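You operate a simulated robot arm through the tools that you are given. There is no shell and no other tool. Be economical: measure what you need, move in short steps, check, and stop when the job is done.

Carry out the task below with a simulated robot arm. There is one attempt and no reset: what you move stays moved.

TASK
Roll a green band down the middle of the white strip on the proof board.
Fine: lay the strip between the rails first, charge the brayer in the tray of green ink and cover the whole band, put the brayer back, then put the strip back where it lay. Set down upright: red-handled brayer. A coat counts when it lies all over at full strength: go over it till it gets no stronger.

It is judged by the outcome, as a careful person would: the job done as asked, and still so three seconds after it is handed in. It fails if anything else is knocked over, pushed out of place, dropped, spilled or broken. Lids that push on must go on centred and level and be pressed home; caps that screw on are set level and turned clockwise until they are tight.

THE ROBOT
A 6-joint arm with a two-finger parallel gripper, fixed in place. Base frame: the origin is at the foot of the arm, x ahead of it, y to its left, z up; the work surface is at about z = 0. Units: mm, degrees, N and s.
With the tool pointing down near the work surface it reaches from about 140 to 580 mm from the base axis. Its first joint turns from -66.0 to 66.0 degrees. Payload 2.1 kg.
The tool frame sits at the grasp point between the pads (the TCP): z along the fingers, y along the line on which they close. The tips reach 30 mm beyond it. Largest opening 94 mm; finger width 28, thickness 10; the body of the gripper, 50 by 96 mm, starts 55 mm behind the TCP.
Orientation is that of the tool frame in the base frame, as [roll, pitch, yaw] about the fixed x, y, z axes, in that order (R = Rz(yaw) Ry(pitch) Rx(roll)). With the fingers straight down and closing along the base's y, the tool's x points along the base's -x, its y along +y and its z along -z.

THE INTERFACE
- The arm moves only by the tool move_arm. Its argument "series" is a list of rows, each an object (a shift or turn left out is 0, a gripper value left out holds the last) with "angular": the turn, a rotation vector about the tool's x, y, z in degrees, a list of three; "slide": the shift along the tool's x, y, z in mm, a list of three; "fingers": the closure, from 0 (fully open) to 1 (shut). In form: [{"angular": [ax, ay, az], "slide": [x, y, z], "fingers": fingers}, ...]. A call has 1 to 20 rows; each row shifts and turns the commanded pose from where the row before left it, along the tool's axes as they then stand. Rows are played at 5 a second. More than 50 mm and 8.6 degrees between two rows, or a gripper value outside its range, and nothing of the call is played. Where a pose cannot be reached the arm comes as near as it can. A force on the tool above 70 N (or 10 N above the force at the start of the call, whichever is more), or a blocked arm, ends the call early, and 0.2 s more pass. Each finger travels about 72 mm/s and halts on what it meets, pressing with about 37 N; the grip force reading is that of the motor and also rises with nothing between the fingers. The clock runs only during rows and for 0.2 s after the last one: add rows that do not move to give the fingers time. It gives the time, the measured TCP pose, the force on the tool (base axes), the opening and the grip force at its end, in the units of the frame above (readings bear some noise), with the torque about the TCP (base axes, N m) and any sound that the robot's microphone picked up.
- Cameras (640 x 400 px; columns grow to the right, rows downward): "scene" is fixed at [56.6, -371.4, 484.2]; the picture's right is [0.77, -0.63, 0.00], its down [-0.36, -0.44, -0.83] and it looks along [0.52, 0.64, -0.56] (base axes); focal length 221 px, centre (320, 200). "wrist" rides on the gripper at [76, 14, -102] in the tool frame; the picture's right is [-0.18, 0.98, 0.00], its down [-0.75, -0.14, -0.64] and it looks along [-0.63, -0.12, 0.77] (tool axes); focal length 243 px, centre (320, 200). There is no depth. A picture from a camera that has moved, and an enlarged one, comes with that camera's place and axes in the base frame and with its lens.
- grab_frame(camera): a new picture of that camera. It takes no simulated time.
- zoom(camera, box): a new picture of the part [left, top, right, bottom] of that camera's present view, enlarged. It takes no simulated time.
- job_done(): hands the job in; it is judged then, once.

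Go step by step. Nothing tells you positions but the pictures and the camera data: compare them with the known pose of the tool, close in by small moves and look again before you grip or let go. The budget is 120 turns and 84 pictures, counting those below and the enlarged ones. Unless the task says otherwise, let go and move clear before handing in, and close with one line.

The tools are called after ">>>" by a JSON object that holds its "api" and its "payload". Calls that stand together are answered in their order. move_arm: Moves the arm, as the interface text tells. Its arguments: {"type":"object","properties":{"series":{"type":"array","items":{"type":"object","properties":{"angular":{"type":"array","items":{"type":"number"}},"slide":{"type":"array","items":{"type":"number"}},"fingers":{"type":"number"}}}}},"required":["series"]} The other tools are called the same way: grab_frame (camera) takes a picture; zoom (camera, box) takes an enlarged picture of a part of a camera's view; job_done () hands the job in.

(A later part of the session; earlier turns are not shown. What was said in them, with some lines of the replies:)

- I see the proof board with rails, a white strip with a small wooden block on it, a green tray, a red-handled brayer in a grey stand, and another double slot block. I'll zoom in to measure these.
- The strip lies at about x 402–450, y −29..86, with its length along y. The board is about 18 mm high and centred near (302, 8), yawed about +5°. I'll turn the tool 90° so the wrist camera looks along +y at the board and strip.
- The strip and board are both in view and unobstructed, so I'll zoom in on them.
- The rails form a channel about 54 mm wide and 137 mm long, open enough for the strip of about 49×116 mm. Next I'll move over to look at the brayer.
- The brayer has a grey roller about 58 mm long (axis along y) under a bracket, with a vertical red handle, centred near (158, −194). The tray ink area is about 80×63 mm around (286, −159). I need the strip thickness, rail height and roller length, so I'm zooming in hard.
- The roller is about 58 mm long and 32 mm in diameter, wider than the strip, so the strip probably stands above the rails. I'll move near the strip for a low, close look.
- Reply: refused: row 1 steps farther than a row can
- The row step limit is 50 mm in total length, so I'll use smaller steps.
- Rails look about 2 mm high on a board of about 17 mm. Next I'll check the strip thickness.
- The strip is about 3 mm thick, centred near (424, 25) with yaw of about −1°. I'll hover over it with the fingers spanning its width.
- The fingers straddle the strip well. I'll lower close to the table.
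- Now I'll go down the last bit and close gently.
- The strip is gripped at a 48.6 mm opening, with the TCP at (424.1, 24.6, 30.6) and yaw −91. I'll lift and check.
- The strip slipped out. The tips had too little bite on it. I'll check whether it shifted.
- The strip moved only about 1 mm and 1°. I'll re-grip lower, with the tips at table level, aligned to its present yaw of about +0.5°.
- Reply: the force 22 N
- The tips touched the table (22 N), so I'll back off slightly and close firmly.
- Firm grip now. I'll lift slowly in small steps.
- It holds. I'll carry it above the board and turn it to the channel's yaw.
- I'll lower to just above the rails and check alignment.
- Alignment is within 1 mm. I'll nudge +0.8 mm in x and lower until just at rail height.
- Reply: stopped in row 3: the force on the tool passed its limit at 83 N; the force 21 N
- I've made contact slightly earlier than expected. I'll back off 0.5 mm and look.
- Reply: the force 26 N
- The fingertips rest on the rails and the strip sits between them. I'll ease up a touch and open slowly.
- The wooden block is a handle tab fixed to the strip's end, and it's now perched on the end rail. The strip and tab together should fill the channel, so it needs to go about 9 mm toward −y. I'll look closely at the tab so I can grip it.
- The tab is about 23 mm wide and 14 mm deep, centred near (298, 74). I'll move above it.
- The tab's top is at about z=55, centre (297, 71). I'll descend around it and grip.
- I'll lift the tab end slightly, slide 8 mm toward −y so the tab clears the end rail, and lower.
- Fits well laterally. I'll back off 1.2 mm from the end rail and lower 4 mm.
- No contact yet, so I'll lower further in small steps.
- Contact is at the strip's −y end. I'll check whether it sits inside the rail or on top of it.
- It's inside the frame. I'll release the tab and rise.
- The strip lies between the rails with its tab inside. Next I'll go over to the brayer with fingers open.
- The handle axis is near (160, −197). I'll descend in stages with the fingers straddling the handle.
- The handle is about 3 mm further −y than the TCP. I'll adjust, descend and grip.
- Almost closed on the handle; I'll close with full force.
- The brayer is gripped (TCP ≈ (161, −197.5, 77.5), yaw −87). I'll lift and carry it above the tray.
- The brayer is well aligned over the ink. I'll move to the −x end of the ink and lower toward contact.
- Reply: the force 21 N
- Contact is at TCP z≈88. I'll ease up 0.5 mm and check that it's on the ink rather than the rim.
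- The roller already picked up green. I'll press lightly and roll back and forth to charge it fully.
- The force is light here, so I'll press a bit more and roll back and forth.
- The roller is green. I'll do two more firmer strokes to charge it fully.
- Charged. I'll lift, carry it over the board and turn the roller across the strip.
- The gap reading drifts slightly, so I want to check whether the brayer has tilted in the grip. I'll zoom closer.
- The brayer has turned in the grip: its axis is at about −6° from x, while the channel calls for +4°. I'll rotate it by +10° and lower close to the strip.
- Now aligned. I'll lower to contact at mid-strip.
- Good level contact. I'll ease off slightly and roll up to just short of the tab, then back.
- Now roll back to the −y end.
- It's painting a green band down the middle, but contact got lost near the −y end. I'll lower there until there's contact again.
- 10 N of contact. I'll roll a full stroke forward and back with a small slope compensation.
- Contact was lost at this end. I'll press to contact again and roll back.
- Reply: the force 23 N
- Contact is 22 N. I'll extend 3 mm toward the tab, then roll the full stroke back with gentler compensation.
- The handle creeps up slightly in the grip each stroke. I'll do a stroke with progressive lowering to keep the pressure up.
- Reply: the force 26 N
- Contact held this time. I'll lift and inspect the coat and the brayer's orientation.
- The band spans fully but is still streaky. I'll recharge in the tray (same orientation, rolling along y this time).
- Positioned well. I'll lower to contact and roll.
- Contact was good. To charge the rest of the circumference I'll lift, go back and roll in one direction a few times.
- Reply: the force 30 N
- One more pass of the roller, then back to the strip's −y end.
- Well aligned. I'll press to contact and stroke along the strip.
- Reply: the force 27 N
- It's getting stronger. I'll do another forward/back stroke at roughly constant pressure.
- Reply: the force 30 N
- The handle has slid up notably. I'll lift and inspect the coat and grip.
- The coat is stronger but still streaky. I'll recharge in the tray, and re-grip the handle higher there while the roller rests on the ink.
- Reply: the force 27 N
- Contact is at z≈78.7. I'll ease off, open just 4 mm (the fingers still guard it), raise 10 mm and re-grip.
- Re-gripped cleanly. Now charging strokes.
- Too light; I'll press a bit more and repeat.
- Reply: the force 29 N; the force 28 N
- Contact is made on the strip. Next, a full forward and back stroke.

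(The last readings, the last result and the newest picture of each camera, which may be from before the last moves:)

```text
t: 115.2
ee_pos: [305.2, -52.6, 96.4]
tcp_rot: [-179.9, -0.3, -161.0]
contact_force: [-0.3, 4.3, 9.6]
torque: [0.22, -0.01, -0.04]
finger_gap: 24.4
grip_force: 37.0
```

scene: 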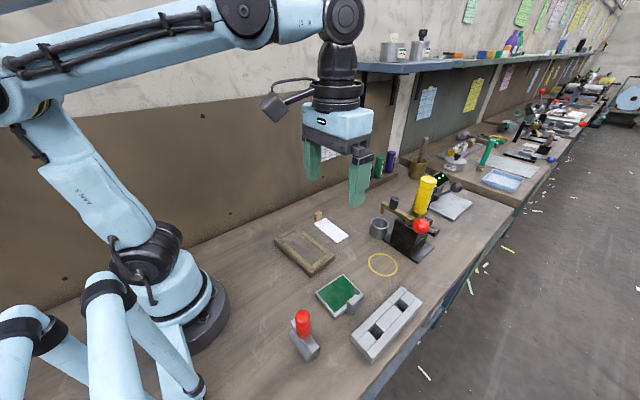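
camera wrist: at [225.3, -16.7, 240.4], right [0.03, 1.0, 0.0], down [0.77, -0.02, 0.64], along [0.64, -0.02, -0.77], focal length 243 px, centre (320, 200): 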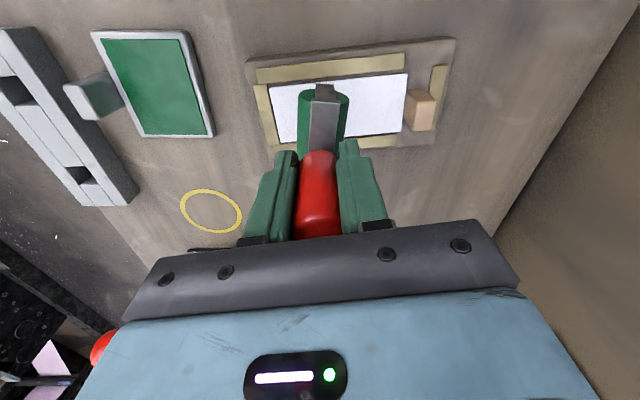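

>>> {"api": "move_arm", "payload": {"series": [{"slide": [0, 0, 0.3]}, {"slide": [-2.3, 8.9, 0.05]}, {"slide": [-2.3, 8.9, 0.05]}, {"slide": [-2.3, 8.9, 0.05]}, {"slide": [-2.3, 8.9, 0.05]}, {"slide": [-2.3, 8.9, 0.05]}, {"slide": [-2.3, 8.9, 0.05]}, {"slide": [-2.3, 8.9, 0.05]}, {"slide": [-2.3, 8.9, 0.05]}, {"slide": [-2.3, 8.9, 0.05]}, {"slide": [-1.1, 4.2, 0.05]}]}}

>>> {"api": "move_arm", "payload": {"series": [{"slide": [2.3, -8.9, 0.08]}, {"slide": [2.3, -8.9, 0.1]}, {"slide": [2.3, -8.9, 0.1]}, {"slide": [2.3, -8.9, 0.1]}, {"slide": [2.3, -8.9, 0.1]}, {"slide": [2.3, -8.9, 0.1]}, {"slide": [2.3, -8.9, 0.1]}, {"slide": [2.3, -8.9, 0.1]}, {"slide": [2.3, -8.9, 0.1]}, {"slide": [1.1, -4.2, 0.05]}]}}

>>> {"api": "zoom", "payload": {"camera": "scene", "box": [280, 205, 350, 265]}}

```text
t: 117.6
ee_pos: [297.9, 32.9, 94.1]
tcp_rot: [-179.8, -0.1, -161.2]
contact_force: [1.0, -10.1, 25.3]
torque: [-0.71, -0.17, -0.05]
finger_gap: 24.6
grip_force: 36.7
```

```text
t: 119.8
ee_pos: [304.0, -53.0, 94.0]
tcp_rot: [-180.0, -0.2, -161.0]
contact_force: [-1.9, 8.0, 24.4]
torque: [0.61, 0.06, 0.04]
finger_gap: 24.5
grip_force: 37.1
```

```text
6.67 times, centred on (315, 235) of scene
camera zoom: at [56.6, -371.4, 484.2], right [0.77, -0.63, 0.0], down [-0.36, -0.44, -0.83], along [0.52, 0.64, -0.56], focal length 1476 px, centre (353, -33)
```

zoom: 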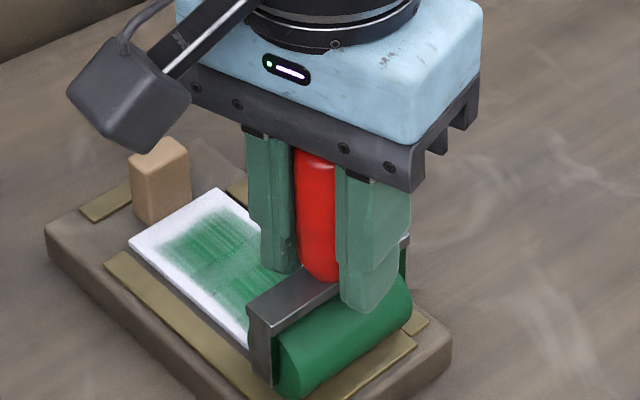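

The middle stays lighter, so pressure probably drops mid-stroke. I'll roll to the middle and read the force there.

>>> {"api": "move_arm", "payload": {"series": [{"slide": [-2.3, 8.9, 0.05]}, {"slide": [-2.3, 8.9, 0.05]}, {"slide": [-2.3, 8.9, 0.05]}]}}

>>> {"api": "move_arm", "payload": {"series": [{"slide": [-2.3, 8.9, 0.05]}, {"slide": [-2.3, 8.9, 0.05]}]}}

>>> {"api": "move_arm", "payload": {"series": [{"slide": [-2.3, 8.9, 0.05]}, {"slide": [-2.3, 8.9, 0.05]}]}}

>>> {"api": "move_arm", "payload": {"series": [{"slide": [-2.3, 8.9, 0.05]}, {"slide": [-2.3, 8.9, 0.05]}, {"slide": [-1.1, 4.2, 0]}]}}

```text
t: 120.6
ee_pos: [303.2, -25.8, 93.7]
tcp_rot: [-179.9, -0.1, -161.0]
contact_force: [1.4, -10.1, 27.1]
torque: [-0.67, -0.13, 0.0]
finger_gap: 24.7
grip_force: 37.0
```

```text
t: 121.2
ee_pos: [299.8, -7.7, 93.3]
tcp_rot: [-179.9, -0.2, -161.0]
contact_force: [0.5, -8.7, 24.8]
torque: [-0.66, -0.16, -0.02]
finger_gap: 24.4
grip_force: 36.8
```

```text
t: 121.8
ee_pos: [300.4, 10.7, 93.1]
tcp_rot: [-179.9, -0.1, -161.1]
contact_force: [1.1, -9.9, 27.6]
torque: [-0.68, -0.17, -0.03]
finger_gap: 24.6
grip_force: 36.6
```

```text
t: 122.6
ee_pos: [297.7, 34.1, 91.7]
tcp_rot: [-179.9, -0.3, -161.1]
contact_force: [1.0, -9.9, 28.2]
torque: [-0.7, -0.17, -0.03]
finger_gap: 24.5
grip_force: 37.1
```

Pressure is fine and uniform (about 27 N, limited by grip slip). I'll try a slower, lighter stroke back and look.

>>> {"api": "move_arm", "payload": {"series": [{"slide": [0, 0, -0.2]}, {"slide": [1.15, -4.45, 0.02]}, {"slide": [1.15, -4.45, 0.03]}, {"slide": [1.15, -4.45, 0.03]}, {"slide": [1.15, -4.45, 0.03]}, {"slide": [1.15, -4.45, 0.03]}, {"slide": [1.15, -4.45, 0.03]}, {"slide": [1.15, -4.45, 0.03]}, {"slide": [1.15, -4.45, 0.03]}, {"slide": [1.15, -4.45, 0.03]}, {"slide": [1.15, -4.45, 0.03]}, {"slide": [1.15, -4.45, 0.03]}, {"slide": [1.15, -4.45, 0.03]}, {"slide": [1.15, -4.45, 0.03]}, {"slide": [1.15, -4.45, 0.03]}, {"slide": [1.15, -4.45, 0.03]}, {"slide": [1.15, -4.45, 0.03]}, {"slide": [1.15, -4.45, 0.03]}, {"slide": [1.15, -4.45, 0.03]}]}}

>>> {"api": "move_arm", "payload": {"series": [{"slide": [1.1, -4.2, 0.03]}, {"slide": [0, 0, -15]}, {"slide": [0, 0, -30]}, {"slide": [11, -42, 0]}, {"slide": [9, -36, 0]}, {}]}}

>>> {"api": "zoom", "payload": {"camera": "scene", "box": [280, 215, 360, 275]}}

```text
t: 126.6
ee_pos: [305.2, -49.7, 93.1]
tcp_rot: [-180.0, -0.2, -160.9]
contact_force: [-0.7, 0.3, -2.4]
torque: [0.04, -0.02, 0.04]
finger_gap: 24.2
grip_force: 36.9
```

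```text
t: 128.0
ee_pos: [311.8, -134.4, 137.3]
tcp_rot: [180.0, -0.2, -161.0]
contact_force: [0.4, 0.8, -3.4]
torque: [-0.02, 0.01, -0.04]
finger_gap: 24.4
grip_force: 37.3
```

```text
6.67 times, centred on (320, 245) of scene
camera zoom: at [56.6, -371.5, 484.2], right [0.77, -0.63, 0.0], down [-0.36, -0.44, -0.83], along [0.52, 0.64, -0.56], focal length 1476 px, centre (320, -100)
```

zoom: 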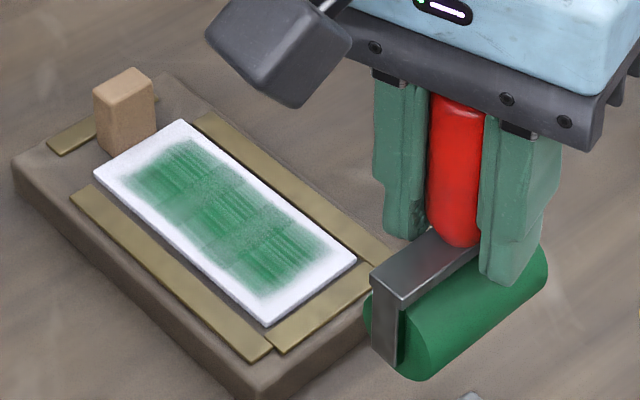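

The coat shows three dark blocks with lighter joints. They match the 29 mm charging arcs on the roller, so the joints of the arcs hold less ink. I'll recharge with overlapping arcs, and re-grip a bit higher at the tray.

>>> {"api": "move_arm", "payload": {"series": [{"slide": [16.2, -5.9, 0]}, {"slide": [16.3, -5.9, 0]}, {"slide": [0, 0, 30]}, {"slide": [0, 0, 20]}, {"slide": [0, 0, 2]}, {"slide": [0, 0, 1]}, {}]}}

```text
t: 129.6
ee_pos: [286.0, -155.7, 85.1]
tcp_rot: [180.0, -0.2, -161.0]
contact_force: [0.0, -0.2, -1.8]
torque: [0.03, 0.0, 0.01]
finger_gap: 24.5
grip_force: 37.0
```

>>> {"api": "move_arm", "payload": {"series": [{"slide": [0, 0, 0.8]}, {"slide": [0, 0, 0.7]}, {"slide": [0, 0, 0.5]}, {}]}}

```text
t: 130.6
ee_pos: [285.3, -155.1, 83.1]
tcp_rot: [-180.0, -0.2, -161.0]
contact_force: [-0.4, 0.2, -2.5]
torque: [0.04, -0.02, -0.02]
finger_gap: 24.6
grip_force: 36.7
```

>>> {"api": "move_arm", "payload": {"series": [{"slide": [0, 0, 0.6]}, {"slide": [0, 0, 0.5]}, {"slide": [0, 0, 0.4]}, {}]}}

```text
t: 131.6
ee_pos: [285.9, -154.8, 80.7]
tcp_rot: [180.0, -0.3, -161.0]
contact_force: [-0.8, 1.2, -3.2]
torque: [0.0, -0.04, -0.02]
finger_gap: 24.5
grip_force: 36.6
```

>>> {"api": "move_arm", "payload": {"series": [{"slide": [0, 0, 0.6]}, {"slide": [0, 0, 0.5]}, {"slide": [0, 0, 0.4]}, {}]}}

```text
t: 132.6
ee_pos: [286.2, -155.0, 79.8]
tcp_rot: [179.9, 0.0, -161.1]
contact_force: [-1.8, 2.9, 27.8]
torque: [0.08, 0.1, -0.07]
finger_gap: 24.6
grip_force: 37.2
```

Contact reached. Re-gripping 9 mm higher.

>>> {"api": "move_arm", "payload": {"series": [{"slide": [0, 0, -0.5]}, {"fingers": 0.71}, {}, {"slide": [0, 0, -4.5]}, {"slide": [0, 0, -4.5]}, {"fingers": 1.0}, {}, {}, {"slide": [0, 0, 0.7]}, {}]}}

```text
t: 134.8
ee_pos: [285.5, -155.2, 89.4]
tcp_rot: [-180.0, -0.3, -161.0]
contact_force: [-2.9, 0.9, 27.9]
torque: [0.07, 0.1, 0.22]
finger_gap: 23.7
grip_force: 37.1
```

>>> {"api": "move_arm", "payload": {"series": [{"slide": [0, 0, -0.2]}, {"slide": [-3.8, 14.5, 0.03]}, {"slide": [3.0, -11.6, 0.05]}, {"slide": [0, 0, -6]}, {"slide": [5.3, -20.3, 0]}, {"slide": [0, 0, 6]}, {"slide": [-2.77, 10.65, 0.05]}, {"slide": [-2.77, 10.65, 0.05]}, {"slide": [-2.77, 10.65, 0.05]}, {"slide": [3.0, -11.6, 0.05]}, {"slide": [0, 0, -6]}, {"slide": [5.3, -20.3, 0]}, {"slide": [0, 0, 6]}, {"slide": [-2.77, 10.65, 0.05]}, {"slide": [-2.77, 10.65, 0.05]}, {"slide": [-2.77, 10.65, 0.05]}]}}

>>> {"api": "move_arm", "payload": {"series": [{"slide": [3.0, -11.6, 0.05]}, {"slide": [0, 0, -6]}, {"slide": [5.3, -20.3, 0]}, {"slide": [0, 0, 6]}, {"slide": [-2.77, 10.65, 0.05]}, {"slide": [-2.77, 10.65, 0.05]}, {"slide": [-2.77, 10.65, 0.05]}, {"slide": [3.0, -11.6, 0.05]}, {"slide": [0, 0, -6]}, {"slide": [5.3, -20.3, 0]}, {"slide": [0, 0, 6]}, {"slide": [-2.77, 10.65, 0.05]}, {"slide": [-2.77, 10.65, 0.05]}, {"slide": [-2.77, 10.65, 0.05]}]}}

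```text
t: 138.2
ee_pos: [284.8, -139.9, 88.4]
tcp_rot: [-179.8, -0.2, -161.0]
contact_force: [2.8, -10.9, 32.9]
torque: [-0.81, -0.06, 0.07]
finger_gap: 23.8
grip_force: 37.4
```

```text
t: 141.2
ee_pos: [284.0, -140.1, 88.0]
tcp_rot: [-180.0, -0.1, -161.0]
contact_force: [2.2, -8.4, 24.1]
torque: [-0.68, -0.17, 0.0]
finger_gap: 23.6
grip_force: 37.1
```

>>> {"api": "move_arm", "payload": {"series": [{"slide": [3.0, -11.6, 0.05]}, {"slide": [0, 0, -6]}, {"slide": [5.3, -20.3, 0]}, {"slide": [0, 0, 6]}, {"slide": [-2.77, 10.65, 0.05]}, {"slide": [-2.77, 10.65, 0.05]}, {"slide": [-2.77, 10.65, 0.05]}, {"slide": [0, 0, -20]}, {"slide": [0, 0, -25]}, {"slide": [-24.1, 37.7, 0]}, {"slide": [-24.1, 37.7, 0]}, {"slide": [0, 0, 25]}, {"slide": [0, 0, 8]}, {"slide": [0, 0, 1]}, {}]}}

```text
t: 144.3
ee_pos: [305.3, -52.7, 98.6]
tcp_rot: [179.9, -0.2, -161.0]
contact_force: [-1.2, -0.4, 29.3]
torque: [0.03, -0.16, 0.01]
finger_gap: 23.7
grip_force: 37.0
stopped in row 15: the force on the tool passed its limit at 73 N (the readings are from after the stop); the commanded pose is now the measured one
```

Now a one-directional stroke forward, then lift, return and stroke again so the roller phase shifts.

>>> {"api": "move_arm", "payload": {"series": [{"slide": [0, 0, -0.2]}, {"slide": [-2.3, 8.9, 0.03]}, {"slide": [-2.3, 8.9, 0.03]}, {"slide": [-2.3, 8.9, 0.03]}, {"slide": [-2.3, 8.9, 0.03]}, {"slide": [-2.3, 8.9, 0.03]}, {"slide": [-2.3, 8.9, 0.03]}, {"slide": [-2.3, 8.9, 0.03]}, {"slide": [-2.3, 8.9, 0.03]}, {"slide": [-2.3, 8.9, 0.03]}, {"slide": [-1.1, 4.2, 0.0]}, {"slide": [0, 0, -10]}, {"slide": [11, -42.1, 0]}, {"slide": [10.8, -42.1, 0]}, {"slide": [0, 0, 7]}, {"slide": [0, 0, 2.6]}, {}]}}

>>> {"api": "zoom", "payload": {"camera": "scene", "box": [270, 205, 340, 260]}}

```text
t: 147.9
ee_pos: [305.2, -51.6, 100.0]
tcp_rot: [179.9, -0.2, -161.0]
contact_force: [-0.7, 0.6, 2.1]
torque: [-0.01, -0.03, 0.01]
finger_gap: 23.9
grip_force: 37.0
```

```text
7.27 times, centred on (305, 232) of scene
camera zoom: at [56.6, -371.4, 484.2], right [0.77, -0.63, 0.0], down [-0.36, -0.44, -0.83], along [0.52, 0.64, -0.56], focal length 1610 px, centre (429, -36)
```

zoom: 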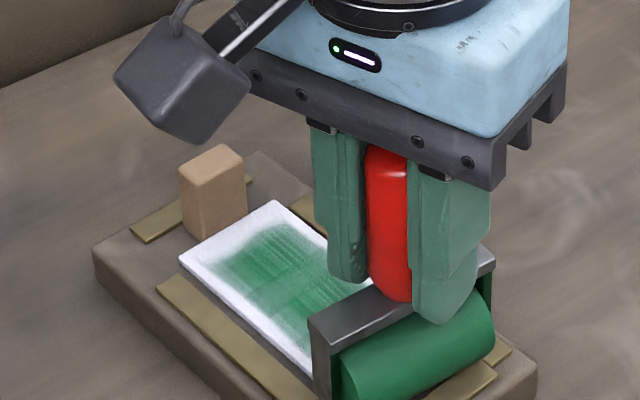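

More even now. Continuing with further one-directional strokes.

>>> {"api": "move_arm", "payload": {"series": [{"slide": [0, 0, 0.3]}, {"slide": [-2.3, 8.9, 0.02]}, {"slide": [-2.3, 8.9, 0.02]}, {"slide": [-2.3, 8.9, 0.02]}, {"slide": [-2.3, 8.9, 0.02]}, {"slide": [-2.3, 8.9, 0.02]}, {"slide": [-2.3, 8.9, 0.02]}, {"slide": [-2.3, 8.9, 0.02]}, {"slide": [-2.3, 8.9, 0.02]}, {"slide": [-2.3, 8.9, 0.02]}, {"slide": [-1.1, 4.2, 0.0]}, {"slide": [0, 0, -10]}, {"slide": [11, -42.1, 0]}, {"slide": [10.8, -42.1, 0]}, {"slide": [0, 0, 7]}, {"slide": [0, 0, 3.0]}, {}]}}

>>> {"api": "move_arm", "payload": {"series": [{"slide": [0, 0, 0.2]}, {"slide": [-2.3, 8.9, 0.03]}, {"slide": [-2.3, 8.9, 0.03]}, {"slide": [-2.3, 8.9, 0.03]}, {"slide": [-2.3, 8.9, 0.03]}, {"slide": [-2.3, 8.9, 0.03]}, {"slide": [-2.3, 8.9, 0.03]}, {"slide": [-2.3, 8.9, 0.03]}, {"slide": [-2.3, 8.9, 0.03]}, {"slide": [-2.3, 8.9, 0.03]}, {"slide": [-1.1, 4.2, 0.0]}]}}

```text
t: 151.5
ee_pos: [306.2, -51.5, 99.5]
tcp_rot: [180.0, -0.2, -161.0]
contact_force: [-2.9, -1.3, 24.6]
torque: [-0.04, 0.02, 0.02]
finger_gap: 24.0
grip_force: 37.0
```

```text
t: 153.9
ee_pos: [299.2, 34.1, 99.1]
tcp_rot: [-179.7, -0.3, -161.0]
contact_force: [0.7, -16.7, 47.9]
torque: [-1.18, -0.25, -0.09]
finger_gap: 23.7
grip_force: 36.9
```

>>> {"api": "move_arm", "payload": {"series": [{"slide": [0, 0, -0.7]}, {"slide": [2.3, -8.9, 0.03]}, {"slide": [2.3, -8.9, 0.03]}, {"slide": [2.3, -8.9, 0.03]}, {"slide": [2.3, -8.9, 0.03]}, {"slide": [2.3, -8.9, 0.03]}, {"slide": [2.3, -8.9, 0.03]}, {"slide": [2.3, -8.9, 0.03]}, {"slide": [2.3, -8.9, 0.03]}, {"slide": [2.3, -8.9, 0.03]}, {"slide": [1.1, -4.2, 0.03]}]}}

>>> {"api": "move_arm", "payload": {"series": [{"slide": [0, 0, -15]}, {"slide": [0, 0, -25]}, {"slide": [24.1, -37.7, 0]}, {"slide": [24.1, -37.7, 0]}, {}]}}

>>> {"api": "zoom", "payload": {"camera": "scene", "box": [280, 215, 360, 275]}}

```text
t: 156.3
ee_pos: [306.0, -52.1, 101.0]
tcp_rot: [179.9, -0.2, -161.0]
contact_force: [-1.0, 5.7, 16.6]
torque: [0.46, -0.08, 0.02]
finger_gap: 23.8
grip_force: 36.6
```

```text
t: 157.5
ee_pos: [284.8, -139.1, 140.9]
tcp_rot: [179.8, -0.3, -161.0]
contact_force: [0.3, 1.2, -3.2]
torque: [-0.03, 0.0, 0.05]
finger_gap: 23.6
grip_force: 37.1
```

```text
6.67 times, centred on (320, 245) of scene
camera zoom: at [56.6, -371.5, 484.2], right [0.77, -0.63, 0.0], down [-0.36, -0.44, -0.83], along [0.52, 0.64, -0.56], focal length 1476 px, centre (320, -100)
```

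zoom: 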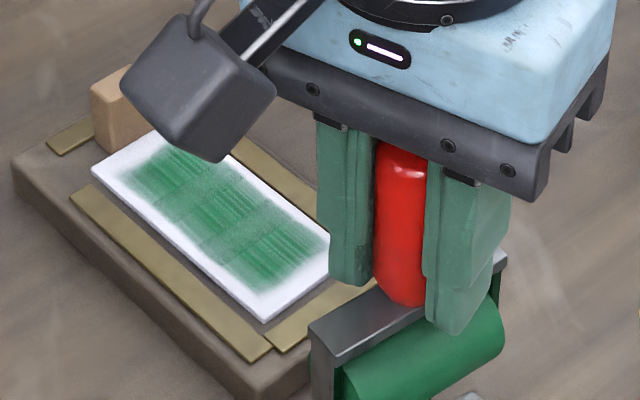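

The lighter zones sit at fixed places on the strip. I'll get a sharp close-up.

>>> {"api": "zoom", "payload": {"camera": "scene", "box": [290, 232, 324, 258]}}

```text
15.38 times, centred on (307, 245) of scene
camera zoom: at [56.6, -371.5, 484.2], right [0.77, -0.63, 0.0], down [-0.36, -0.44, -0.83], along [0.52, 0.64, -0.56], focal length 3406 px, centre (520, -492)
```

zoom: 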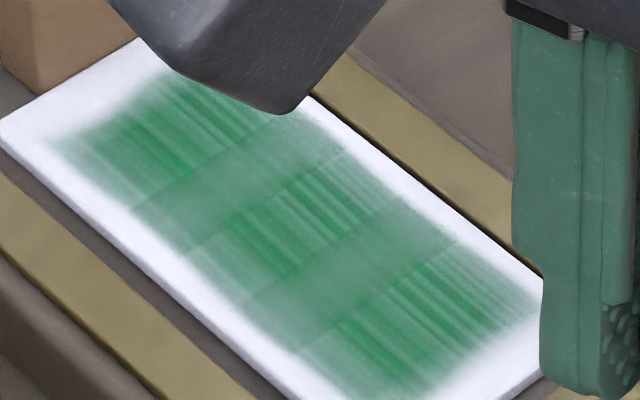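

The joint zones are filling in compared with before, so the coat is still building. I'll recharge and go over it more.

>>> {"api": "move_arm", "payload": {"series": [{"slide": [4, -15.5, 0]}, {"slide": [0, 0, 30]}, {"slide": [0, 0, 17]}, {"slide": [0, 0, 1.5]}, {"slide": [0, 0, 1]}, {}]}}

```text
t: 158.9
ee_pos: [284.8, -155.2, 91.4]
tcp_rot: [179.9, -0.2, -161.0]
contact_force: [-0.5, -0.9, -2.6]
torque: [0.01, 0.0, 0.02]
finger_gap: 23.7
grip_force: 37.0
```

>>> {"api": "move_arm", "payload": {"series": [{"slide": [0, 0, 0.6]}, {"slide": [0, 0, 0.5]}, {}]}}

```text
t: 159.7
ee_pos: [286.2, -155.6, 90.0]
tcp_rot: [179.9, -0.2, -161.0]
contact_force: [0.0, -0.6, -2.9]
torque: [0.0, 0.0, 0.01]
finger_gap: 23.5
grip_force: 36.9
```

>>> {"api": "move_arm", "payload": {"series": [{"slide": [0, 0, 0.6]}, {"slide": [0, 0, 0.5]}, {}]}}

```text
t: 160.5
ee_pos: [287.2, -156.0, 88.4]
tcp_rot: [180.0, -0.2, -161.0]
contact_force: [-2.3, 2.2, 18.4]
torque: [0.08, -0.37, 0.03]
finger_gap: 23.7
grip_force: 36.8
```

Contact made. Charging cycles next.

>>> {"api": "move_arm", "payload": {"series": [{"slide": [-3.8, 14.5, 0.03]}, {"slide": [3.0, -11.6, 0.03]}, {"slide": [0, 0, -6]}, {"slide": [5.3, -20.3, 0]}, {"slide": [0, 0, 6]}, {"slide": [-2.77, 10.65, 0.03]}, {"slide": [-2.77, 10.65, 0.03]}, {"slide": [-2.77, 10.65, 0.03]}, {"slide": [3.0, -11.6, 0.03]}, {"slide": [0, 0, -6]}, {"slide": [5.3, -20.3, 0]}, {"slide": [0, 0, 6]}, {"slide": [-2.77, 10.65, 0.03]}, {"slide": [-2.77, 10.65, 0.03]}, {"slide": [-2.77, 10.65, 0.03]}]}}

>>> {"api": "move_arm", "payload": {"series": [{"slide": [3.0, -11.6, 0.03]}, {"slide": [0, 0, -6]}, {"slide": [5.3, -20.3, 0]}, {"slide": [0, 0, 6]}, {"slide": [-2.77, 10.65, 0.03]}, {"slide": [-2.77, 10.65, 0.03]}, {"slide": [-2.77, 10.65, 0.03]}, {"slide": [3.0, -11.6, 0.03]}, {"slide": [0, 0, -6]}, {"slide": [5.3, -20.3, 0]}, {"slide": [0, 0, 6]}, {"slide": [-2.77, 10.65, 0.03]}, {"slide": [-2.77, 10.65, 0.03]}, {"slide": [-2.77, 10.65, 0.03]}]}}

>>> {"api": "move_arm", "payload": {"series": [{"slide": [0, 0, -20]}, {"slide": [0, 0, -25]}, {"slide": [-24.1, 37.7, 0]}, {"slide": [-24.1, 37.7, 0]}, {"slide": [0, 0, 25]}, {"slide": [0, 0, 7]}, {"slide": [0, 0, 1]}, {}]}}

```text
t: 163.7
ee_pos: [285.8, -141.4, 88.7]
tcp_rot: [-180.0, -0.2, -161.2]
contact_force: [1.8, -11.2, 30.0]
torque: [-0.8, -0.49, -0.1]
finger_gap: 23.8
grip_force: 36.9
```

```text
t: 166.7
ee_pos: [285.6, -140.5, 88.8]
tcp_rot: [-179.9, -0.2, -161.2]
contact_force: [0.8, -7.0, 16.1]
torque: [-0.5, -0.48, -0.09]
finger_gap: 23.7
grip_force: 36.8
```

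```text
t: 168.5
ee_pos: [305.6, -53.1, 100.5]
tcp_rot: [180.0, -0.2, -161.0]
contact_force: [-1.6, 0.1, 10.2]
torque: [0.03, -0.03, 0.01]
finger_gap: 23.9
grip_force: 36.8
```

Contact is about 12 N. Next, slow strokes forward and back.

>>> {"api": "move_arm", "payload": {"series": [{"slide": [0, 0, 0.3]}, {"slide": [-1.17, 4.5, 0.01]}, {"slide": [-1.17, 4.5, 0.01]}, {"slide": [-1.17, 4.5, 0.01]}, {"slide": [-1.17, 4.5, 0.01]}, {"slide": [-1.17, 4.5, 0.01]}, {"slide": [-1.17, 4.5, 0.01]}, {"slide": [-1.17, 4.5, 0.01]}, {"slide": [-1.17, 4.5, 0.01]}, {"slide": [-1.17, 4.5, 0.01]}, {"slide": [-1.17, 4.5, 0.01]}, {"slide": [-1.17, 4.5, 0.01]}, {"slide": [-1.17, 4.5, 0.01]}, {"slide": [-1.17, 4.5, 0.01]}, {"slide": [-1.17, 4.5, 0.01]}, {"slide": [-1.17, 4.5, 0.01]}, {"slide": [-1.17, 4.5, 0.01]}, {"slide": [-1.17, 4.5, 0.01]}, {"slide": [-1.17, 4.5, 0.01]}, {"slide": [-1.17, 4.5, 0.01]}]}}

>>> {"api": "move_arm", "payload": {"series": [{"slide": [1.17, -4.5, 0.03]}, {"slide": [1.17, -4.5, 0.03]}, {"slide": [1.17, -4.5, 0.03]}, {"slide": [1.17, -4.5, 0.03]}, {"slide": [1.17, -4.5, 0.03]}, {"slide": [1.17, -4.5, 0.03]}, {"slide": [1.17, -4.5, 0.03]}, {"slide": [1.17, -4.5, 0.03]}, {"slide": [1.17, -4.5, 0.03]}, {"slide": [1.17, -4.5, 0.03]}, {"slide": [1.17, -4.5, 0.03]}, {"slide": [1.17, -4.5, 0.03]}, {"slide": [1.17, -4.5, 0.03]}, {"slide": [1.17, -4.5, 0.03]}, {"slide": [1.17, -4.5, 0.03]}, {"slide": [1.17, -4.5, 0.03]}, {"slide": [1.17, -4.5, 0.03]}, {"slide": [1.17, -4.5, 0.03]}, {"slide": [1.17, -4.5, 0.03]}]}}

>>> {"api": "zoom", "payload": {"camera": "scene", "box": [290, 222, 324, 248]}}

```text
t: 172.7
ee_pos: [298.9, 35.8, 101.6]
tcp_rot: [-179.9, -0.3, -161.2]
contact_force: [0.6, -11.1, 28.2]
torque: [-0.89, -0.13, -0.03]
finger_gap: 23.8
grip_force: 36.6
```

```text
t: 176.7
ee_pos: [306.4, -52.7, 100.3]
tcp_rot: [179.9, -0.2, -161.0]
contact_force: [-0.2, 7.2, 18.1]
torque: [0.6, -0.12, 0.04]
finger_gap: 23.5
grip_force: 36.8
```

```text
15.38 times, centred on (307, 235) of scene
camera zoom: at [56.6, -371.4, 484.2], right [0.77, -0.63, 0.0], down [-0.36, -0.44, -0.83], along [0.52, 0.64, -0.56], focal length 3406 px, centre (520, -338)
```

zoom: 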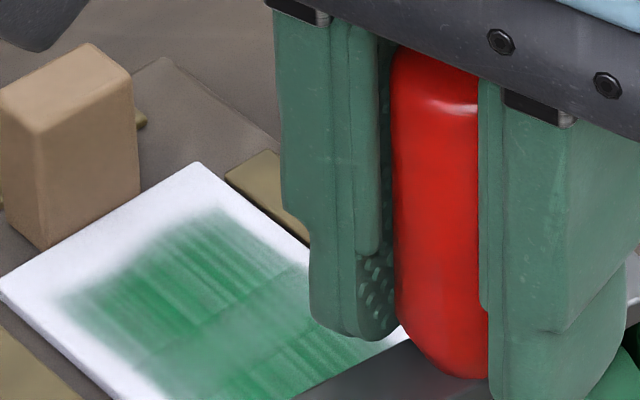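

The coat looks about the same as before the recharge. As a test, I'll go several more times over the lighter mid zones (y −25..28) and compare.

>>> {"api": "move_arm", "payload": {"series": [{"slide": [0, 0, 0.1]}, {"slide": [-2.3, 8.9, 0.0]}, {"slide": [-2.3, 8.9, 0.0]}, {"slide": [-2.3, 8.9, 0.0]}, {"slide": [-2.3, 8.9, 0]}, {"slide": [-2.3, 8.9, 0]}, {"slide": [-2.3, 8.9, 0]}, {"slide": [-2.3, 8.9, 0]}, {"slide": [-2.3, 8.9, 0]}, {"slide": [2.3, -8.9, 0.02]}, {"slide": [2.3, -8.9, 0.02]}, {"slide": [-2.3, 8.9, 0]}, {"slide": [-2.3, 8.9, 0]}, {"slide": [2.3, -8.9, 0.02]}, {"slide": [2.3, -8.9, 0.02]}, {"slide": [-2.3, 8.9, 0]}, {"slide": [-2.3, 8.9, 0]}, {"slide": [2.3, -8.9, 0.02]}, {"slide": [2.3, -8.9, 0.02]}]}}

>>> {"api": "move_arm", "payload": {"series": [{"slide": [-2.3, 8.9, 0]}, {"slide": [-2.3, 8.9, 0]}, {"slide": [2.3, -8.9, 0.02]}, {"slide": [2.3, -8.9, 0.02]}, {"slide": [2.3, -8.9, 0.03]}, {"slide": [2.3, -8.9, 0.03]}, {"slide": [2.3, -8.9, 0.03]}, {"slide": [2.3, -8.9, 0.03]}, {"slide": [2.3, -8.9, 0.03]}, {"slide": [2.3, -8.9, 0.03]}]}}

>>> {"api": "move_arm", "payload": {"series": [{"slide": [0, 0, -15]}, {"slide": [0, 0, -25]}, {"slide": [24.1, -37.7, 0]}, {"slide": [24.1, -37.7, 0]}, {}]}}

>>> {"api": "zoom", "payload": {"camera": "scene", "box": [290, 232, 324, 258]}}

```text
t: 180.7
ee_pos: [301.4, 5.0, 99.9]
tcp_rot: [179.8, -0.2, -161.0]
contact_force: [-1.0, 11.8, 26.5]
torque: [0.85, -0.07, 0.06]
finger_gap: 23.9
grip_force: 36.8
```

```text
t: 182.9
ee_pos: [306.0, -52.3, 100.2]
tcp_rot: [179.9, -0.2, -161.1]
contact_force: [-1.2, 11.7, 35.3]
torque: [0.93, -0.21, 0.06]
finger_gap: 23.7
grip_force: 36.9
```

```text
t: 184.1
ee_pos: [285.1, -139.8, 140.8]
tcp_rot: [179.9, -0.2, -161.0]
contact_force: [0.2, -0.2, -3.6]
torque: [0.01, -0.01, 0.01]
finger_gap: 23.8
grip_force: 37.1
```

```text
15.38 times, centred on (307, 245) of scene
camera zoom: at [56.6, -371.5, 484.2], right [0.77, -0.63, 0.0], down [-0.36, -0.44, -0.83], along [0.52, 0.64, -0.56], focal length 3406 px, centre (520, -492)
```

zoom: 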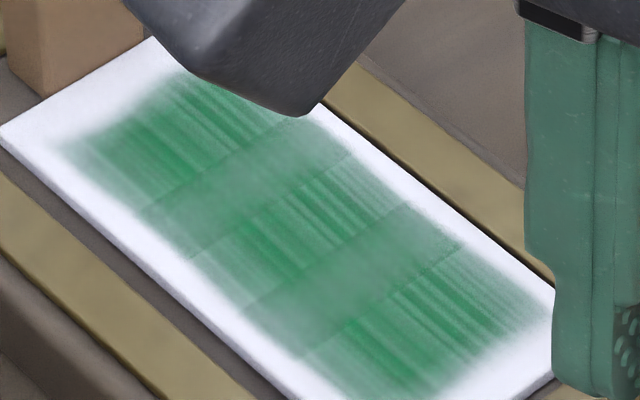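

Only a slight change, so it's near saturation. I'll do one more full recharge and a batch of firm full-length strokes to be sure.

>>> {"api": "move_arm", "payload": {"series": [{"slide": [4, -15.5, 0]}, {"slide": [0, 0, 30]}, {"slide": [0, 0, 18]}, {"slide": [0, 0, 1.5]}, {"slide": [0, 0, 1]}, {"slide": [0, 0, 0.5]}, {}]}}

```text
t: 185.7
ee_pos: [287.0, -155.6, 88.8]
tcp_rot: [180.0, -0.2, -161.0]
contact_force: [-0.1, 0.2, -3.3]
torque: [-0.02, 0.02, 0.0]
finger_gap: 23.9
grip_force: 37.0
```

>>> {"api": "move_arm", "payload": {"series": [{"slide": [0, 0, 0.5]}, {"slide": [0, 0, 0.4]}, {}]}}

>>> {"api": "move_arm", "payload": {"series": [{"slide": [-3.8, 14.5, 0.03]}, {"slide": [3.0, -11.6, 0.03]}, {"slide": [0, 0, -6]}, {"slide": [5.3, -20.3, 0]}, {"slide": [0, 0, 6]}, {"slide": [-2.77, 10.65, 0.03]}, {"slide": [-2.77, 10.65, 0.03]}, {"slide": [-2.77, 10.65, 0.03]}, {"slide": [3.0, -11.6, 0.03]}, {"slide": [0, 0, -6]}, {"slide": [5.3, -20.3, 0]}, {"slide": [0, 0, 6]}, {"slide": [-2.77, 10.65, 0.03]}, {"slide": [-2.77, 10.65, 0.03]}, {"slide": [-2.77, 10.65, 0.03]}]}}

>>> {"api": "move_arm", "payload": {"series": [{"slide": [3.0, -11.6, 0.03]}, {"slide": [0, 0, -6]}, {"slide": [5.3, -20.3, 0]}, {"slide": [0, 0, 6]}, {"slide": [-2.77, 10.65, 0.03]}, {"slide": [-2.77, 10.65, 0.03]}, {"slide": [-2.77, 10.65, 0.03]}, {"slide": [3.0, -11.6, 0.03]}, {"slide": [0, 0, -6]}, {"slide": [5.3, -20.3, 0]}, {"slide": [0, 0, 6]}, {"slide": [-2.77, 10.65, 0.03]}, {"slide": [-2.77, 10.65, 0.03]}, {"slide": [-2.77, 10.65, 0.03]}]}}

>>> {"api": "move_arm", "payload": {"series": [{"slide": [0, 0, -20]}, {"slide": [0, 0, -25]}, {"slide": [-24.1, 37.7, 0]}, {"slide": [-24.1, 37.7, 0]}, {"slide": [0, 0, 25]}, {"slide": [0, 0, 7]}, {"slide": [0, 0, 1]}, {}]}}

```text
t: 186.5
ee_pos: [285.7, -155.0, 88.7]
tcp_rot: [179.9, -0.2, -161.1]
contact_force: [-5.1, 1.1, 41.1]
torque: [0.04, -0.43, -0.01]
finger_gap: 24.0
grip_force: 37.0
```

```text
t: 189.7
ee_pos: [285.3, -139.6, 89.8]
tcp_rot: [-179.8, -0.1, -161.1]
contact_force: [1.6, -13.9, 33.1]
torque: [-0.95, -0.4, -0.08]
finger_gap: 23.8
grip_force: 36.9
```

```text
t: 192.7
ee_pos: [285.7, -140.9, 87.8]
tcp_rot: [-179.8, -0.4, -161.0]
contact_force: [3.3, -17.9, 51.7]
torque: [-1.26, -0.21, 0.03]
finger_gap: 23.5
grip_force: 36.7
```

```text
t: 194.5
ee_pos: [305.8, -52.3, 100.5]
tcp_rot: [179.9, -0.3, -161.0]
contact_force: [-1.5, 1.1, 9.3]
torque: [0.14, -0.04, 0.06]
finger_gap: 23.7
grip_force: 37.0
```

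>>> {"api": "move_arm", "payload": {"series": [{"slide": [-2.3, 8.9, 0.35]}, {"slide": [-2.3, 8.9, 0]}, {"slide": [-2.3, 8.9, 0]}, {"slide": [-2.3, 8.9, 0]}, {"slide": [-2.3, 8.9, 0]}, {"slide": [-2.3, 8.9, 0]}, {"slide": [-2.3, 8.9, 0]}, {"slide": [-2.3, 8.9, 0]}, {"slide": [-2.3, 8.9, 0]}, {"slide": [-1.1, 4.2, 0.0]}, {"slide": [2.3, -8.9, 0]}, {"slide": [2.3, -8.9, 0.01]}, {"slide": [2.3, -8.9, 0.01]}, {"slide": [2.3, -8.9, 0.01]}, {"slide": [2.3, -8.9, 0.01]}, {"slide": [2.3, -8.9, 0.01]}, {"slide": [2.3, -8.9, 0.01]}, {"slide": [2.3, -8.9, 0.01]}, {"slide": [2.3, -8.9, 0.01]}, {"slide": [1.1, -4.2, 0]}]}}

>>> {"api": "move_arm", "payload": {"series": [{"slide": [-2.3, 8.9, 0.05]}, {"slide": [-2.3, 8.9, 0]}, {"slide": [-2.3, 8.9, 0]}, {"slide": [-2.3, 8.9, 0]}, {"slide": [-2.3, 8.9, 0]}, {"slide": [-2.3, 8.9, 0]}, {"slide": [-2.3, 8.9, 0]}, {"slide": [-2.3, 8.9, 0]}, {"slide": [-2.3, 8.9, 0]}, {"slide": [-1.1, 4.2, 0.0]}, {"slide": [2.3, -8.9, 0]}, {"slide": [2.3, -8.9, 0.01]}, {"slide": [2.3, -8.9, 0.01]}, {"slide": [2.3, -8.9, 0.01]}, {"slide": [2.3, -8.9, 0.01]}, {"slide": [2.3, -8.9, 0.01]}, {"slide": [2.3, -8.9, 0.01]}, {"slide": [2.3, -8.9, 0.01]}, {"slide": [2.3, -8.9, 0.01]}, {"slide": [1.1, -4.2, 0]}]}}

>>> {"api": "move_arm", "payload": {"series": [{"slide": [-2.3, 8.9, 0.05]}, {"slide": [-2.3, 8.9, 0]}, {"slide": [-2.3, 8.9, 0]}, {"slide": [-2.3, 8.9, 0]}, {"slide": [-2.3, 8.9, 0]}, {"slide": [-2.3, 8.9, 0]}, {"slide": [-2.3, 8.9, 0]}, {"slide": [-2.3, 8.9, 0]}, {"slide": [-2.3, 8.9, 0]}, {"slide": [-1.1, 4.2, 0.0]}, {"slide": [2.3, -8.9, 0]}, {"slide": [2.3, -8.9, 0.01]}, {"slide": [2.3, -8.9, 0.01]}, {"slide": [2.3, -8.9, 0.01]}, {"slide": [2.3, -8.9, 0.01]}, {"slide": [2.3, -8.9, 0.01]}, {"slide": [2.3, -8.9, 0.01]}, {"slide": [2.3, -8.9, 0.01]}, {"slide": [2.3, -8.9, 0.01]}, {"slide": [1.1, -4.2, 0]}]}}

>>> {"api": "move_arm", "payload": {"series": [{"slide": [0, 0, -15]}, {"slide": [0, 0, -25]}, {"slide": [24.1, -37.7, 0]}, {"slide": [24.1, -37.7, 0]}, {}]}}

>>> {"api": "zoom", "payload": {"camera": "scene", "box": [290, 232, 324, 258]}}

```text
t: 198.7
ee_pos: [306.7, -52.2, 99.4]
tcp_rot: [179.9, -0.2, -161.0]
contact_force: [-0.8, 10.1, 26.5]
torque: [0.8, -0.17, 0.06]
finger_gap: 24.0
grip_force: 36.8
```

```text
t: 202.9
ee_pos: [306.3, -52.3, 99.6]
tcp_rot: [180.0, -0.3, -161.0]
contact_force: [-0.3, 8.9, 23.4]
torque: [0.65, -0.13, 0.1]
finger_gap: 23.7
grip_force: 37.0
```

```text
t: 207.1
ee_pos: [305.9, -51.8, 99.8]
tcp_rot: [179.8, -0.2, -161.0]
contact_force: [-2.2, 10.2, 28.7]
torque: [0.84, -0.22, 0.12]
finger_gap: 23.7
grip_force: 36.7
```

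```text
t: 208.3
ee_pos: [284.6, -140.0, 139.5]
tcp_rot: [179.9, -0.2, -161.0]
contact_force: [0.0, 0.4, -2.9]
torque: [-0.02, -0.03, 0.01]
finger_gap: 23.7
grip_force: 37.2
```

```text
15.38 times, centred on (307, 245) of scene
camera zoom: at [56.6, -371.5, 484.2], right [0.77, -0.63, 0.0], down [-0.36, -0.44, -0.83], along [0.52, 0.64, -0.56], focal length 3406 px, centre (520, -492)
```

zoom: 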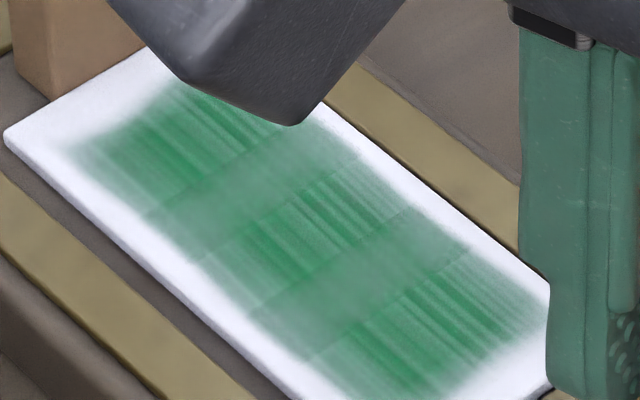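

The coat is unchanged after another recharge and six passes, so it's at full strength. Next I'll turn the brayer back and carry it to its original spot.

>>> {"api": "move_arm", "payload": {"series": [{"angular": [0, 0, -8.5]}, {"angular": [0, 0, -8.5]}, {"angular": [0, 0, -8.5]}, {"angular": [0, 0, -8.5]}, {"angular": [0, 0, -8.5]}, {"angular": [0, 0, -8.5]}, {"angular": [0, 0, -8.5]}, {"angular": [0, 0, -8.5]}, {"angular": [0, 0, -8.5]}, {"angular": [0, 0, -8.5]}, {"angular": [0, 0, -1.5]}, {"slide": [7.5, 44.8, 0]}, {"slide": [7.5, 44.8, 0]}, {"slide": [7.5, 44.8, 0]}, {"slide": [0, 0, 30]}, {"slide": [0, 0, 20]}, {}]}}

>>> {"api": "zoom", "payload": {"camera": "scene", "box": [270, 295, 350, 370]}}

```text
t: 211.9
ee_pos: [162.0, -195.5, 89.5]
tcp_rot: [179.8, 0.2, -74.5]
contact_force: [0.8, -0.1, -1.8]
torque: [0.0, 0.02, 0.0]
finger_gap: 23.9
grip_force: 36.6
```

```text
5.33 times, centred on (310, 332) of scene
camera zoom: at [56.6, -371.4, 484.2], right [0.77, -0.63, 0.0], down [-0.36, -0.44, -0.83], along [0.52, 0.64, -0.56], focal length 1181 px, centre (373, -507)
```

zoom: 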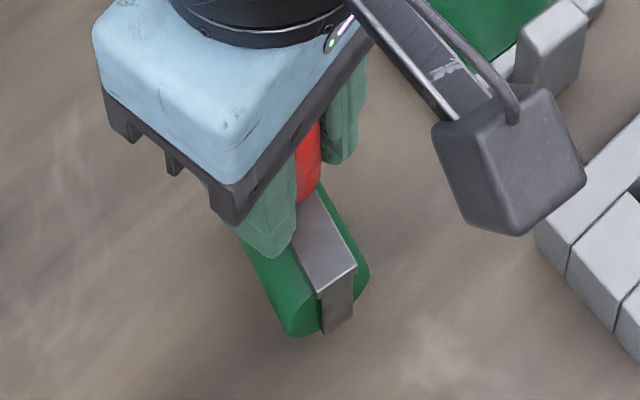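

The brayer's axis is about 12° off its original direction. I'll rotate +12° and lower to touch the table.

>>> {"api": "move_arm", "payload": {"series": [{"angular": [0, 0, -6.2]}, {"angular": [0, 0, -6.2]}, {"slide": [0.5, 1.0, 6]}, {"slide": [0, 0, 2]}, {"slide": [0, 0, 1]}, {}]}}

>>> {"api": "zoom", "payload": {"camera": "scene", "box": [270, 295, 350, 370]}}

```text
t: 213.3
ee_pos: [160.5, -198.0, 81.2]
tcp_rot: [179.8, 0.1, -62.0]
contact_force: [1.1, -0.4, -2.8]
torque: [0.03, -0.01, 0.03]
finger_gap: 23.9
grip_force: 37.1
```

```text
5.33 times, centred on (310, 332) of scene
camera zoom: at [56.6, -371.4, 484.2], right [0.77, -0.63, 0.0], down [-0.36, -0.44, -0.83], along [0.52, 0.64, -0.56], focal length 1181 px, centre (373, -507)
```

zoom: 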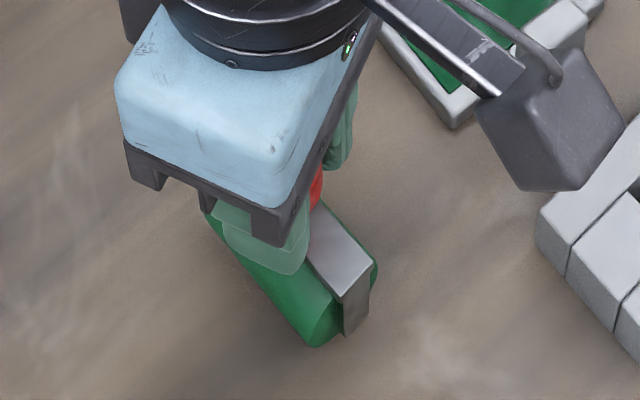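

Yaw is right now. I'll shift −2.8 mm in x and lower to contact.

>>> {"api": "move_arm", "payload": {"series": [{"slide": [-2.0, 2.1, 0]}, {"slide": [0, 0, 1]}, {"slide": [0, 0, 0.8]}, {"slide": [0, 0, 0.6]}, {}]}}

```text
t: 214.5
ee_pos: [160.1, -197.1, 78.6]
tcp_rot: [179.8, 0.1, -62.1]
contact_force: [0.1, 0.1, -2.8]
torque: [0.0, -0.02, -0.02]
finger_gap: 23.7
grip_force: 37.5
```

>>> {"api": "move_arm", "payload": {"series": [{"slide": [0, 0, 0.6]}, {"slide": [0, 0, 0.5]}, {}]}}

```text
t: 215.3
ee_pos: [159.1, -196.8, 77.7]
tcp_rot: [179.8, 0.0, -62.2]
contact_force: [0.1, 0.0, -2.7]
torque: [-0.02, 0.02, 0.01]
finger_gap: 23.7
grip_force: 37.2
```

>>> {"api": "move_arm", "payload": {"series": [{"slide": [0, 0, 0.5]}, {"slide": [0, 0, 0.4]}, {"slide": [0, 0, 0.4]}, {}]}}

```text
t: 216.3
ee_pos: [158.1, -197.1, 76.8]
tcp_rot: [179.8, 0.2, -62.2]
contact_force: [-4.0, 4.9, 48.2]
torque: [-0.55, 0.12, -0.04]
finger_gap: 23.5
grip_force: 37.1
```

Too firm, so I'll back off 0.9 mm, then open slightly with the fingers still guarding and check.

>>> {"api": "move_arm", "payload": {"series": [{"slide": [0, 0, -0.5]}, {"slide": [0, 0, -0.4]}, {}, {"fingers": 0.72}, {}, {}, {}]}}

```text
t: 217.9
ee_pos: [158.4, -195.9, 77.3]
tcp_rot: [179.9, 0.2, -62.2]
contact_force: [-0.2, 0.2, -0.4]
torque: [-0.01, 0.02, 0.02]
finger_gap: 26.2
grip_force: 0.0
```

Released with no lateral load. I'll open wider and rise straight up.

>>> {"api": "move_arm", "payload": {"series": [{"fingers": 0.6}, {"fingers": 0.3}, {}, {"slide": [0, 0, -20]}, {"slide": [0, 0, -40]}, {"slide": [0, 0, -45]}, {}]}}

>>> {"api": "zoom", "payload": {"camera": "scene", "box": [250, 210, 370, 370]}}

```text
t: 219.5
ee_pos: [158.6, -197.5, 181.3]
tcp_rot: [179.9, 0.2, -62.1]
contact_force: [0.4, -0.4, 0.2]
torque: [-0.03, -0.01, -0.01]
finger_gap: 65.8
grip_force: 0.0
```

```text
2.50 times, centred on (310, 290) of scene
camera zoom: at [56.6, -371.4, 484.2], right [0.77, -0.63, 0.0], down [-0.36, -0.44, -0.83], along [0.52, 0.64, -0.56], focal length 553 px, centre (345, -25)
```

zoom: 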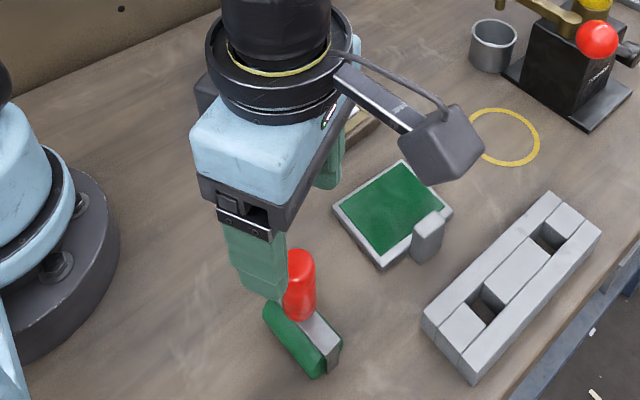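

The brayer stands upright at its original place. Next I'll go to the strip's tab to return the strip.

>>> {"api": "move_arm", "payload": {"series": [{"slide": [0, 0, -20]}, {"angular": [0, 0, 8.1]}, {"angular": [0, 0, 8.1]}, {"angular": [0, 0, 8.0]}, {"slide": [-35.7, -22.4, 0]}, {"slide": [-35.7, -22.4, 0]}, {"slide": [-35.7, -22.4, 0]}, {"slide": [-35.7, -22.4, 0]}, {"slide": [-35.7, -22.4, 0]}, {"slide": [-35.7, -22.4, 0]}, {"slide": [-35.7, -22.4, 0]}, {"slide": [0, 0, 45], "fingers": 0.4}, {"slide": [0, 0, 45]}, {"slide": [0, 0, 10]}, {}]}}

>>> {"api": "zoom", "payload": {"camera": "wrist", "box": [220, 0, 420, 240]}}

```text
t: 222.7
ee_pos: [299.3, 62.2, 102.2]
tcp_rot: [179.8, 0.0, -86.3]
contact_force: [0.0, 1.1, 0.6]
torque: [0.02, 0.03, 0.0]
finger_gap: 56.3
grip_force: 0.0
```

```text
1.67 times, centred on (320, 120) of wrist
camera zoom: at [290.6, -14.4, 204.5], right [-0.99, 0.12, 0.0], down [0.1, 0.76, 0.64], along [0.07, 0.64, -0.77], focal length 404 px, centre (320, 333)
```

zoom: 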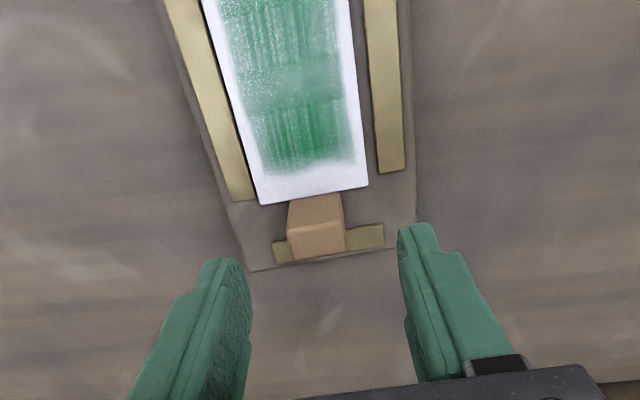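

The tab is centred between the fingers. I'll shift slightly, descend and grip it.

>>> {"api": "move_arm", "payload": {"series": [{"slide": [-2, -1, 20]}, {"slide": [0, 0, 15]}, {"slide": [0, 0, 6]}, {"fingers": 0.6}, {"fingers": 1.0}, {}, {}, {}]}}

>>> {"api": "move_arm", "payload": {"series": [{"slide": [0, 0, -2]}, {"slide": [0, 0, -3]}, {"slide": [0, 0, -10]}, {"slide": [0, 0, -15]}, {}]}}

```text
t: 224.5
ee_pos: [299.9, 64.0, 60.3]
tcp_rot: [179.9, 0.0, -86.3]
contact_force: [0.0, 0.9, -0.1]
torque: [-0.01, 0.01, 0.02]
finger_gap: 22.5
grip_force: 37.0
```

```text
t: 225.7
ee_pos: [299.7, 65.3, 91.0]
tcp_rot: [179.8, 0.0, -86.3]
contact_force: [-0.6, 0.7, -1.2]
torque: [0.0, 0.01, -0.01]
finger_gap: 22.4
grip_force: 37.0
```

Holding. I'll carry the strip back above its original place.

>>> {"api": "move_arm", "payload": {"series": [{"slide": [-5.7, -42, 0]}, {"slide": [-5.7, -42, 0]}, {"slide": [-5.7, -42, 0]}, {"angular": [0, 0, 4.0]}, {"slide": [0, 0, 25]}, {"slide": [0, 0, 15]}, {"slide": [0, 0, 4]}, {}]}}

>>> {"api": "zoom", "payload": {"camera": "scene", "box": [308, 212, 356, 246]}}

```text
t: 227.5
ee_pos: [424.5, 89.5, 45.2]
tcp_rot: [179.8, 0.0, -90.3]
contact_force: [-0.3, 0.2, 0.3]
torque: [0.02, 0.0, 0.01]
finger_gap: 22.5
grip_force: 37.2
```

```text
11.76 times, centred on (332, 229) of scene
camera zoom: at [56.6, -371.4, 484.2], right [0.77, -0.63, 0.0], down [-0.36, -0.44, -0.83], along [0.52, 0.64, -0.56], focal length 2604 px, centre (179, -141)
```

zoom: 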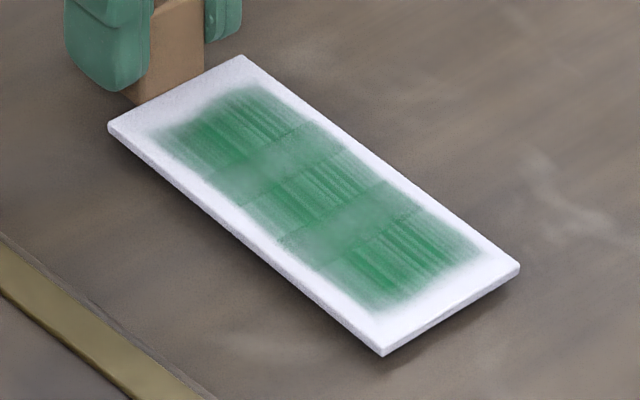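

Placement matches the original within about 1 mm, needing −0.6° of yaw. I'll correct that and lower to touch.

>>> {"api": "move_arm", "payload": {"series": [{"angular": [0, 0, 0.6]}, {"slide": [0, 0, 1]}, {"slide": [0, 0, 0.7]}, {}]}}

```text
t: 228.5
ee_pos: [424.7, 89.6, 43.8]
tcp_rot: [179.8, -0.1, -90.9]
contact_force: [-0.3, 0.0, -0.1]
torque: [0.02, -0.02, 0.01]
finger_gap: 22.8
grip_force: 37.0
```

>>> {"api": "move_arm", "payload": {"series": [{"slide": [0, 0, 0.6]}, {"slide": [0, 0, 0.5]}, {}]}}

```text
t: 229.3
ee_pos: [424.5, 88.6, 43.5]
tcp_rot: [179.7, 0.0, -91.0]
contact_force: [-0.6, 0.6, 0.0]
torque: [-0.02, 0.0, 0.07]
finger_gap: 22.6
grip_force: 36.8
```

>>> {"api": "move_arm", "payload": {"series": [{"slide": [0, 0, 0.5]}, {"slide": [0, 0, 0.4]}, {}]}}

```text
t: 230.1
ee_pos: [424.9, 89.5, 42.5]
tcp_rot: [179.7, 0.1, -90.9]
contact_force: [-0.4, 0.1, 0.0]
torque: [0.02, -0.03, 0.01]
finger_gap: 22.4
grip_force: 36.7
```

>>> {"api": "move_arm", "payload": {"series": [{"slide": [0, 0, 0.5]}, {"slide": [0, 0, 0.4]}, {}]}}

```text
t: 230.9
ee_pos: [424.2, 89.1, 42.0]
tcp_rot: [179.9, -0.1, -90.9]
contact_force: [-0.4, -0.1, 0.2]
torque: [0.01, 0.01, 0.03]
finger_gap: 22.7
grip_force: 36.7
```

>>> {"api": "move_arm", "payload": {"series": [{"slide": [0, 0, 0.5]}, {"slide": [0, 0, 0.4]}, {}]}}

```text
t: 231.7
ee_pos: [424.5, 89.0, 42.1]
tcp_rot: [179.8, 0.0, -90.9]
contact_force: [0.1, -0.2, -0.4]
torque: [0.05, -0.01, -0.01]
finger_gap: 22.6
grip_force: 37.0
```

>>> {"api": "move_arm", "payload": {"series": [{"slide": [0, 0, 0.5]}, {"slide": [0, 0, 0.5]}, {}]}}

```text
t: 232.5
ee_pos: [423.7, 89.9, 41.0]
tcp_rot: [179.8, 0.0, -90.9]
contact_force: [-1.4, 0.4, 7.9]
torque: [-0.28, -0.09, -0.04]
finger_gap: 22.5
grip_force: 37.5
```

Contact made. I'll release gently, rise and move clear.

>>> {"api": "move_arm", "payload": {"series": [{"slide": [0, 0, -0.1]}, {"fingers": 0.72}, {"fingers": 0.6}, {}, {"slide": [0, 0, -25]}, {"slide": [0, 0, -45]}, {"slide": [0, 0, -45]}, {"slide": [0, 0, -45]}, {}, {}]}}

>>> {"api": "zoom", "payload": {"camera": "scene", "box": [308, 212, 356, 246]}}

```text
t: 234.7
ee_pos: [424.6, 91.3, 200.1]
tcp_rot: [179.9, 0.0, -90.8]
contact_force: [-0.6, -0.4, 0.1]
torque: [-0.01, 0.01, 0.0]
finger_gap: 37.7
grip_force: 0.1
```

```text
11.76 times, centred on (332, 229) of scene
camera zoom: at [56.6, -371.4, 484.2], right [0.77, -0.63, 0.0], down [-0.36, -0.44, -0.83], along [0.52, 0.64, -0.56], focal length 2604 px, centre (179, -141)
```

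zoom: 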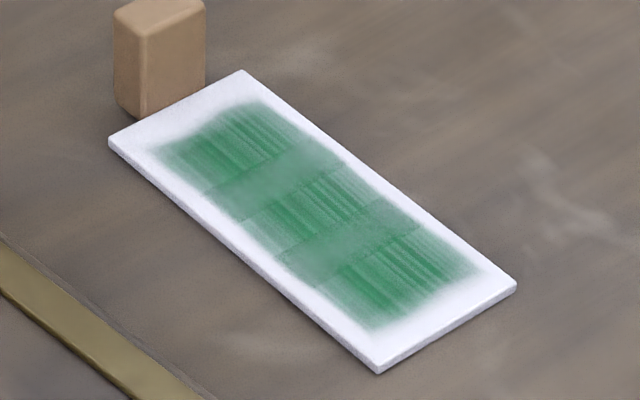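

The strip's corners match their original positions to about 1 mm, the brayer stands in its original spot, and the gripper is clear. I'm handing in.

>>> {"api": "job_done", "payload": {}}

```text
The job is handed in.
```

I rolled the green band down the middle of the strip, stood the brayer upright at its starting spot, and put the strip back within about 1 mm of where it lay. The coat stopped getting stronger under repeated recharging and rolling, but it still looks streaky, with two paler zones across it, so full strength all over is not certain.
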